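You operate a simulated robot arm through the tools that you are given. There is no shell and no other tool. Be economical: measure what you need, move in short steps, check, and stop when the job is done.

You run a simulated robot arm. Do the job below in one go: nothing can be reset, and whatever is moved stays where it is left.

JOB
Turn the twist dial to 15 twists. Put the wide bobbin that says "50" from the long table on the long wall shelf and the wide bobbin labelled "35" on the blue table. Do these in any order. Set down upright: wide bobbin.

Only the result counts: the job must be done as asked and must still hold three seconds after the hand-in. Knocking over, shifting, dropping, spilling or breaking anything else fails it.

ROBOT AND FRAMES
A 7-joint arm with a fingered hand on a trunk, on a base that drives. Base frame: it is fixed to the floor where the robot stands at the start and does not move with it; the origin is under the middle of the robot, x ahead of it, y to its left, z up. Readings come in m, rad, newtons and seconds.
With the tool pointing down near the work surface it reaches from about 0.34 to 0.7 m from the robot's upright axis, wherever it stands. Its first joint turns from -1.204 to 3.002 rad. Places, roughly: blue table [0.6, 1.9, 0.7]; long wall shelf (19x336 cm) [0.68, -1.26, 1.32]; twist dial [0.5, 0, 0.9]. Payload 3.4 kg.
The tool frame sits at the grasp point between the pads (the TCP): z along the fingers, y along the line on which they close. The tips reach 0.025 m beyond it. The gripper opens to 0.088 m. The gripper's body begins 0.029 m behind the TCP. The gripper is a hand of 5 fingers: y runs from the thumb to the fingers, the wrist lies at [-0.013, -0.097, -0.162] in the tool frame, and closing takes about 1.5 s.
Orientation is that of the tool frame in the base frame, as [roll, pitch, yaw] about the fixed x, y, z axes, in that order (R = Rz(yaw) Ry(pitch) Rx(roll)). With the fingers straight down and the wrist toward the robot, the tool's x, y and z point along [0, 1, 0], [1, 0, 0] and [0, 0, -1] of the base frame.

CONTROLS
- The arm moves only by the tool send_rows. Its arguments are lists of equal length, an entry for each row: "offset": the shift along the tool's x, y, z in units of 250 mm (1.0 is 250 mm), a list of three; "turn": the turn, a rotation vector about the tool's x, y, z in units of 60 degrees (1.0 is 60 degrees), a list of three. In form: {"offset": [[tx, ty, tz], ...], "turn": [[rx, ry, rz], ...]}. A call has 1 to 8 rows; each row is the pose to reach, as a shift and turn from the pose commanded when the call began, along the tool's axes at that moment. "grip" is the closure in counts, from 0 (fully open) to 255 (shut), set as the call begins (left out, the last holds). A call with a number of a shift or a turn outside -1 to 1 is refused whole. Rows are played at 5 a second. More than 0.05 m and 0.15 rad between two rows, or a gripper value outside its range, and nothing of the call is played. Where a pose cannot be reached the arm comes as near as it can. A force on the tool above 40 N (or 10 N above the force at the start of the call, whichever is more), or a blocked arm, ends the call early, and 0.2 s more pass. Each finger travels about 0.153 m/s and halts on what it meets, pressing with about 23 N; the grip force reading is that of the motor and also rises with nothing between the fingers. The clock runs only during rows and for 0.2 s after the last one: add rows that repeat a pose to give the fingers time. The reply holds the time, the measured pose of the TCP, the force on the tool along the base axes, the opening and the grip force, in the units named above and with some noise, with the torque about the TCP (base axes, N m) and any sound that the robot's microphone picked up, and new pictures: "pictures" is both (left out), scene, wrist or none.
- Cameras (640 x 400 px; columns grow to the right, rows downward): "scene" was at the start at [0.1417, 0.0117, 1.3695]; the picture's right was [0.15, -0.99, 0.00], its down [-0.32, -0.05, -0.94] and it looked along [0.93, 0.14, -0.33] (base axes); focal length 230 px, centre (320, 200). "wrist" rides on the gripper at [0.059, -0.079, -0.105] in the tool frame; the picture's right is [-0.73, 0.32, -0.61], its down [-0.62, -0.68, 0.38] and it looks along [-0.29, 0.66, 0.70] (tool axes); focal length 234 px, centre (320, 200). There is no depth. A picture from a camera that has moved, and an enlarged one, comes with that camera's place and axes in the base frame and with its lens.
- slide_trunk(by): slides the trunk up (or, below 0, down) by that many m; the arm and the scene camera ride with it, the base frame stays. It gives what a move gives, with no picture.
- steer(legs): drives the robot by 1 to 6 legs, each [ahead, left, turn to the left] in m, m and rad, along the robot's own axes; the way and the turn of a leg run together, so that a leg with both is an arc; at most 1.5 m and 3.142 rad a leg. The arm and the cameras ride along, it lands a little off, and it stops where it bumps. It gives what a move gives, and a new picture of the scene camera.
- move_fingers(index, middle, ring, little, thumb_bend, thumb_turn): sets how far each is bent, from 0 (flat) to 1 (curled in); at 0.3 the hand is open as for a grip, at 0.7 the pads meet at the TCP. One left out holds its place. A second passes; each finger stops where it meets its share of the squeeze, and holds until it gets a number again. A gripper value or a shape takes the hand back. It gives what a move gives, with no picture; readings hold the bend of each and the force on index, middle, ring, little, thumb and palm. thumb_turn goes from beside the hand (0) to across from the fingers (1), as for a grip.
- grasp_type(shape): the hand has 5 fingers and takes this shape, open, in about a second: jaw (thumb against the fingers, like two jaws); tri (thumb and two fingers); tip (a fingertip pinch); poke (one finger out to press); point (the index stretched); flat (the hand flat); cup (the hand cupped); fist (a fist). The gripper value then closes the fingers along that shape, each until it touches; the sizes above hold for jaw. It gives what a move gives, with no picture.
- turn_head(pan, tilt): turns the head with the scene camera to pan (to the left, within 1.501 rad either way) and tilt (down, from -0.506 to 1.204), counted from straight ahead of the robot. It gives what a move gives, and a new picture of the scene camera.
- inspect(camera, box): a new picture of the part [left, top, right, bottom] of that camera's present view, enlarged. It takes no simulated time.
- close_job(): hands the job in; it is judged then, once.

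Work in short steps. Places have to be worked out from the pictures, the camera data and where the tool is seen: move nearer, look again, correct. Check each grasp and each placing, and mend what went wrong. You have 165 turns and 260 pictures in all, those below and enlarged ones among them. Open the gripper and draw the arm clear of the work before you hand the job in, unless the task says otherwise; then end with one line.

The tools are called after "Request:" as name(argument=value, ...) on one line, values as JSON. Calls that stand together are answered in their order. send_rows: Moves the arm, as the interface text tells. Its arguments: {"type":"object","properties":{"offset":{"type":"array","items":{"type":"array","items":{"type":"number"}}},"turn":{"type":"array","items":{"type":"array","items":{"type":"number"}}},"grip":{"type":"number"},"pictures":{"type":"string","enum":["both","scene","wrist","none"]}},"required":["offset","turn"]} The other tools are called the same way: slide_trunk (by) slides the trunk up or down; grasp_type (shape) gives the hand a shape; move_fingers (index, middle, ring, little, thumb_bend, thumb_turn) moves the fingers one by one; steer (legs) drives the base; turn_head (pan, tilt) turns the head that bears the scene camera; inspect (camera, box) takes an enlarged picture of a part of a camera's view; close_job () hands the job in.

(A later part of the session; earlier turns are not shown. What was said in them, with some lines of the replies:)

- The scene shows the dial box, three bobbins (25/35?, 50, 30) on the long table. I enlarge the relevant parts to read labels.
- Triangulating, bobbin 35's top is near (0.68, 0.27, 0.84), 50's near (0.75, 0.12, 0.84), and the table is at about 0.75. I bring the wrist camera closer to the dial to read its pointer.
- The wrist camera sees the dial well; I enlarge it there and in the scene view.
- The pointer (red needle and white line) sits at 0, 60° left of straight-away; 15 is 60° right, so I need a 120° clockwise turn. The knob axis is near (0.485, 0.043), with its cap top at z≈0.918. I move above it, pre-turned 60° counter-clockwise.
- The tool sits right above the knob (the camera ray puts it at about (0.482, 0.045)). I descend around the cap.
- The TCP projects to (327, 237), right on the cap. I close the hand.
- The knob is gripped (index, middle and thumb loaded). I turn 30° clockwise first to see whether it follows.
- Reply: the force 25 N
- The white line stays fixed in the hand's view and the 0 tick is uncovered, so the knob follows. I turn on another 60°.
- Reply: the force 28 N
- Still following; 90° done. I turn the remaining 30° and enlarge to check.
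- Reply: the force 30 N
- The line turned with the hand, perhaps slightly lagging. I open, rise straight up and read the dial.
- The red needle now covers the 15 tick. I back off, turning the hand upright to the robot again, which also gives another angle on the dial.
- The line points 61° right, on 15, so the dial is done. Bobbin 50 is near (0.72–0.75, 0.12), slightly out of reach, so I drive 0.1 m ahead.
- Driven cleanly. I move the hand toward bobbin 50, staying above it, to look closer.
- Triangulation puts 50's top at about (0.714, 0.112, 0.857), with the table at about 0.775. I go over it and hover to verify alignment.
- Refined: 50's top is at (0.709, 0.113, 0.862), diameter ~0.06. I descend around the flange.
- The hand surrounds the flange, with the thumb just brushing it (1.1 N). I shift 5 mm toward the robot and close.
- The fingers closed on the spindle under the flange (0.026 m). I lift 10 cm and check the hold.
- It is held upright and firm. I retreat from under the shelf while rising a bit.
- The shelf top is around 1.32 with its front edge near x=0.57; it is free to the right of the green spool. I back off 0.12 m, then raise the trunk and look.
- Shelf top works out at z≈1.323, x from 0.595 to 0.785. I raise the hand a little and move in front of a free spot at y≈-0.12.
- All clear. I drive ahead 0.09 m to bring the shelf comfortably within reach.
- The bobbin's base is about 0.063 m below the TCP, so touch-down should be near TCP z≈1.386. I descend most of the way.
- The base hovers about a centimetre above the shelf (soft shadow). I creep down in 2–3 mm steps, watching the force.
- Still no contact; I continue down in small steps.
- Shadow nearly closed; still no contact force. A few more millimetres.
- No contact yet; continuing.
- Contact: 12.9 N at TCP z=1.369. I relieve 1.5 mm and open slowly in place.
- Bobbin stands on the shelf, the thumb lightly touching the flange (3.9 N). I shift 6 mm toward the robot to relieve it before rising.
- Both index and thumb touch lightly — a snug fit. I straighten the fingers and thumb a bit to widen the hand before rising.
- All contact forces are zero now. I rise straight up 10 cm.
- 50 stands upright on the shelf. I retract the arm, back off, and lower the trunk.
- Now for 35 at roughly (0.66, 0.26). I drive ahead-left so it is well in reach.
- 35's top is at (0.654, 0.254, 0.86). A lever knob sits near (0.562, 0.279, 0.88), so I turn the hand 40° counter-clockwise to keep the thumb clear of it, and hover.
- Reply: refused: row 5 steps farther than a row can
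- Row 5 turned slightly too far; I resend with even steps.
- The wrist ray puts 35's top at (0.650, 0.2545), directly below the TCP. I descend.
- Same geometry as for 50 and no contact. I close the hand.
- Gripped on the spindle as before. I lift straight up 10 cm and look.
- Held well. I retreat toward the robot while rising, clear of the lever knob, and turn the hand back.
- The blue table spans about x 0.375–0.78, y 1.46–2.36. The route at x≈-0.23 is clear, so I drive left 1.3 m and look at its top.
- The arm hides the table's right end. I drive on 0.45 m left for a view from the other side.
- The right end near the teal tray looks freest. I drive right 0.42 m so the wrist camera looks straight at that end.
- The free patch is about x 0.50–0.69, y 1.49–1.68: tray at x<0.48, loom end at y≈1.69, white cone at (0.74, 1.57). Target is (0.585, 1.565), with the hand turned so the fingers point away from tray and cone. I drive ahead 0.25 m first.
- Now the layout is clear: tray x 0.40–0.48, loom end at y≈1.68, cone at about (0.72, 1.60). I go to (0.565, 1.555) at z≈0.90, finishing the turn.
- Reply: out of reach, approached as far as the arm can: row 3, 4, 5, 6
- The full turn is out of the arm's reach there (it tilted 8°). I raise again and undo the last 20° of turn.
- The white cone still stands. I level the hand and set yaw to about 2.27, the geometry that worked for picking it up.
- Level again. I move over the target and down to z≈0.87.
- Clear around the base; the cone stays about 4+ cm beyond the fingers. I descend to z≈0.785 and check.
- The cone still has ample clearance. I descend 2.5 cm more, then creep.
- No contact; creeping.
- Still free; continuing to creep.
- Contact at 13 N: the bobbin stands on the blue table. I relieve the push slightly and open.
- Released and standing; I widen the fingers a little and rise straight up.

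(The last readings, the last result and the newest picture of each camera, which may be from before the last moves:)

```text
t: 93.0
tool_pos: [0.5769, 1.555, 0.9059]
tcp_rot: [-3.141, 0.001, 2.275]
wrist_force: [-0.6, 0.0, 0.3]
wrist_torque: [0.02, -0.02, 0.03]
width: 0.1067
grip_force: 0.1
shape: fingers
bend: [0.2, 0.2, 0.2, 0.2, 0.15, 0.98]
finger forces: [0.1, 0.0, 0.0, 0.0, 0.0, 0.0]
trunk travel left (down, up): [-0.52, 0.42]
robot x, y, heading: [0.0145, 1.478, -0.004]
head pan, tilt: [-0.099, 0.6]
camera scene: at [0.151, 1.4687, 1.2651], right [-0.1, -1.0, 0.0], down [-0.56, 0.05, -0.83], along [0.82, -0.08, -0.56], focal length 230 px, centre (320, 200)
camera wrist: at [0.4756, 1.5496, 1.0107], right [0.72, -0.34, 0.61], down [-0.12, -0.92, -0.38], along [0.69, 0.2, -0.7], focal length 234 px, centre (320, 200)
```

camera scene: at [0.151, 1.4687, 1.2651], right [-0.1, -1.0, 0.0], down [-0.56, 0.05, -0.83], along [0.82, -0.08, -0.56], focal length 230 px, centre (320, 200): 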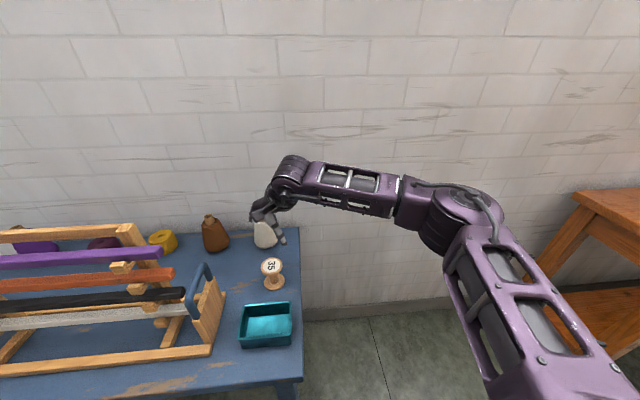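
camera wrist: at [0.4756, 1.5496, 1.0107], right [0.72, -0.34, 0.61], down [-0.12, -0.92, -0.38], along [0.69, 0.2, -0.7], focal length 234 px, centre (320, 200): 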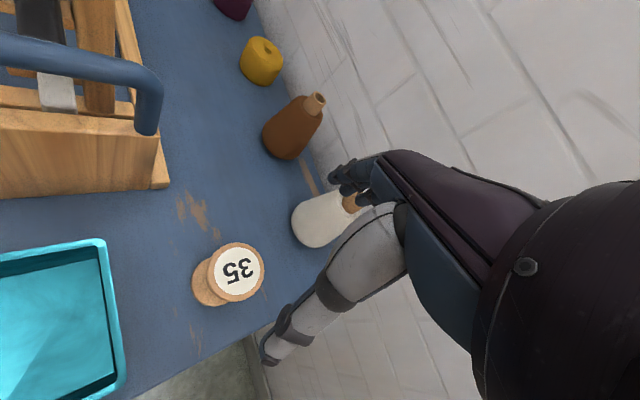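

35 stands upright on the blue table. I rise a bit more, back away, and take a final look at the long table and shelf.

Request:
send_rows(offset=[[0, 0, -0.16], [0, 0, -0.32], [0, -0.16, -0.42], [0, -0.32, -0.44]], turn=[[0, 0, 0], [0, 0, 0], [0, 0, 0], [0, 0, 0]], pictures="none")

Request:
steer(legs=[[-0.25, 0, 0], [0, -0.9, 0]])

Request:
turn_head(pan=-0.5, tilt=0.35)

```text
t: 94.0
tool_pos: [0.5142, 1.502, 1.016]
tcp_rot: [-3.142, 0.002, 2.274]
wrist_force: [0.2, 0.4, -0.4]
wrist_torque: [0.0, -0.01, -0.01]
width: 0.1069
grip_force: 0.0
shape: fingers
bend: [0.2, 0.2, 0.2, 0.2, 0.15, 0.98]
finger forces: [0.0, 0.1, 0.0, 0.1, 0.0, 0.1]
trunk travel left (down, up): [-0.52, 0.42]
robot x, y, heading: [0.0143, 1.4794, 0.0]
head pan, tilt: [-0.099, 0.6]
```

```text
t: 100.2
tool_pos: [0.2686, 0.603, 1.0137]
tcp_rot: [-3.141, 0.001, 2.275]
wrist_force: [-0.6, -1.3, -0.8]
wrist_torque: [0.05, 0.0, 0.03]
width: 0.1067
grip_force: 0.0
shape: fingers
bend: [0.2, 0.2, 0.2, 0.2, 0.15, 0.98]
finger forces: [0.1, 0.0, 0.0, 0.0, 0.0, 0.1]
trunk travel left (down, up): [-0.52, 0.42]
robot x, y, heading: [-0.2339, 0.5791, 0.007]
head pan, tilt: [-0.099, 0.6]
camera scene: at [-0.0948, 0.5679, 1.2651], right [-0.1, -1.0, 0.0], down [-0.56, 0.05, -0.83], along [0.82, -0.08, -0.56], focal length 230 px, centre (320, 200)
```

scene: 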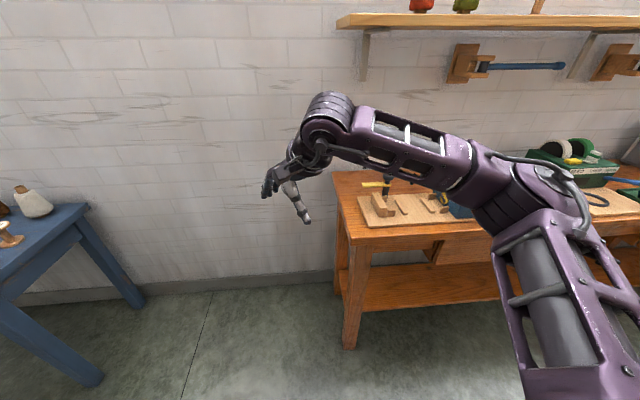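

```text
t: 101.1
tool_pos: [0.2676, 0.6027, 1.0145]
tcp_rot: [-3.139, 0.001, 2.276]
wrist_force: [-0.4, 0.4, -0.1]
wrist_torque: [0.0, 0.02, 0.0]
width: 0.1065
grip_force: 0.0
shape: fingers
bend: [0.2, 0.2, 0.2, 0.2, 0.15, 0.98]
finger forces: [0.1, 0.0, 0.1, 0.0, 0.1, 0.0]
trunk travel left (down, up): [-0.52, 0.42]
robot x, y, heading: [-0.2335, 0.579, 0.002]
head pan, tilt: [-0.499, 0.351]
camera scene: at [-0.1008, 0.5325, 1.2878], right [-0.48, -0.88, 0.0], down [-0.3, 0.16, -0.94], along [0.83, -0.45, -0.34], focal length 230 px, centre (320, 200)
```

scene: 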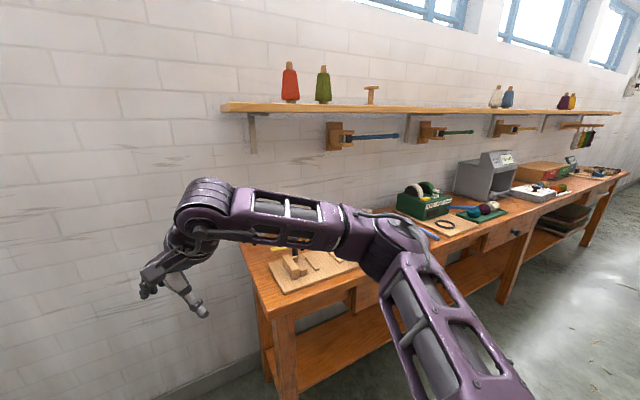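

Bobbin 50 stands on the shelf, 35 on the blue table, the dial was left at 15, and the hand is open and clear. I hand in.

Request:
close_job()

```text
The job is handed in.
```

I set the twist dial to 15, stood bobbin "50" upright on the long wall shelf and bobbin "35" upright on the blue table, and handed the job in with the hand open and the arm clear.
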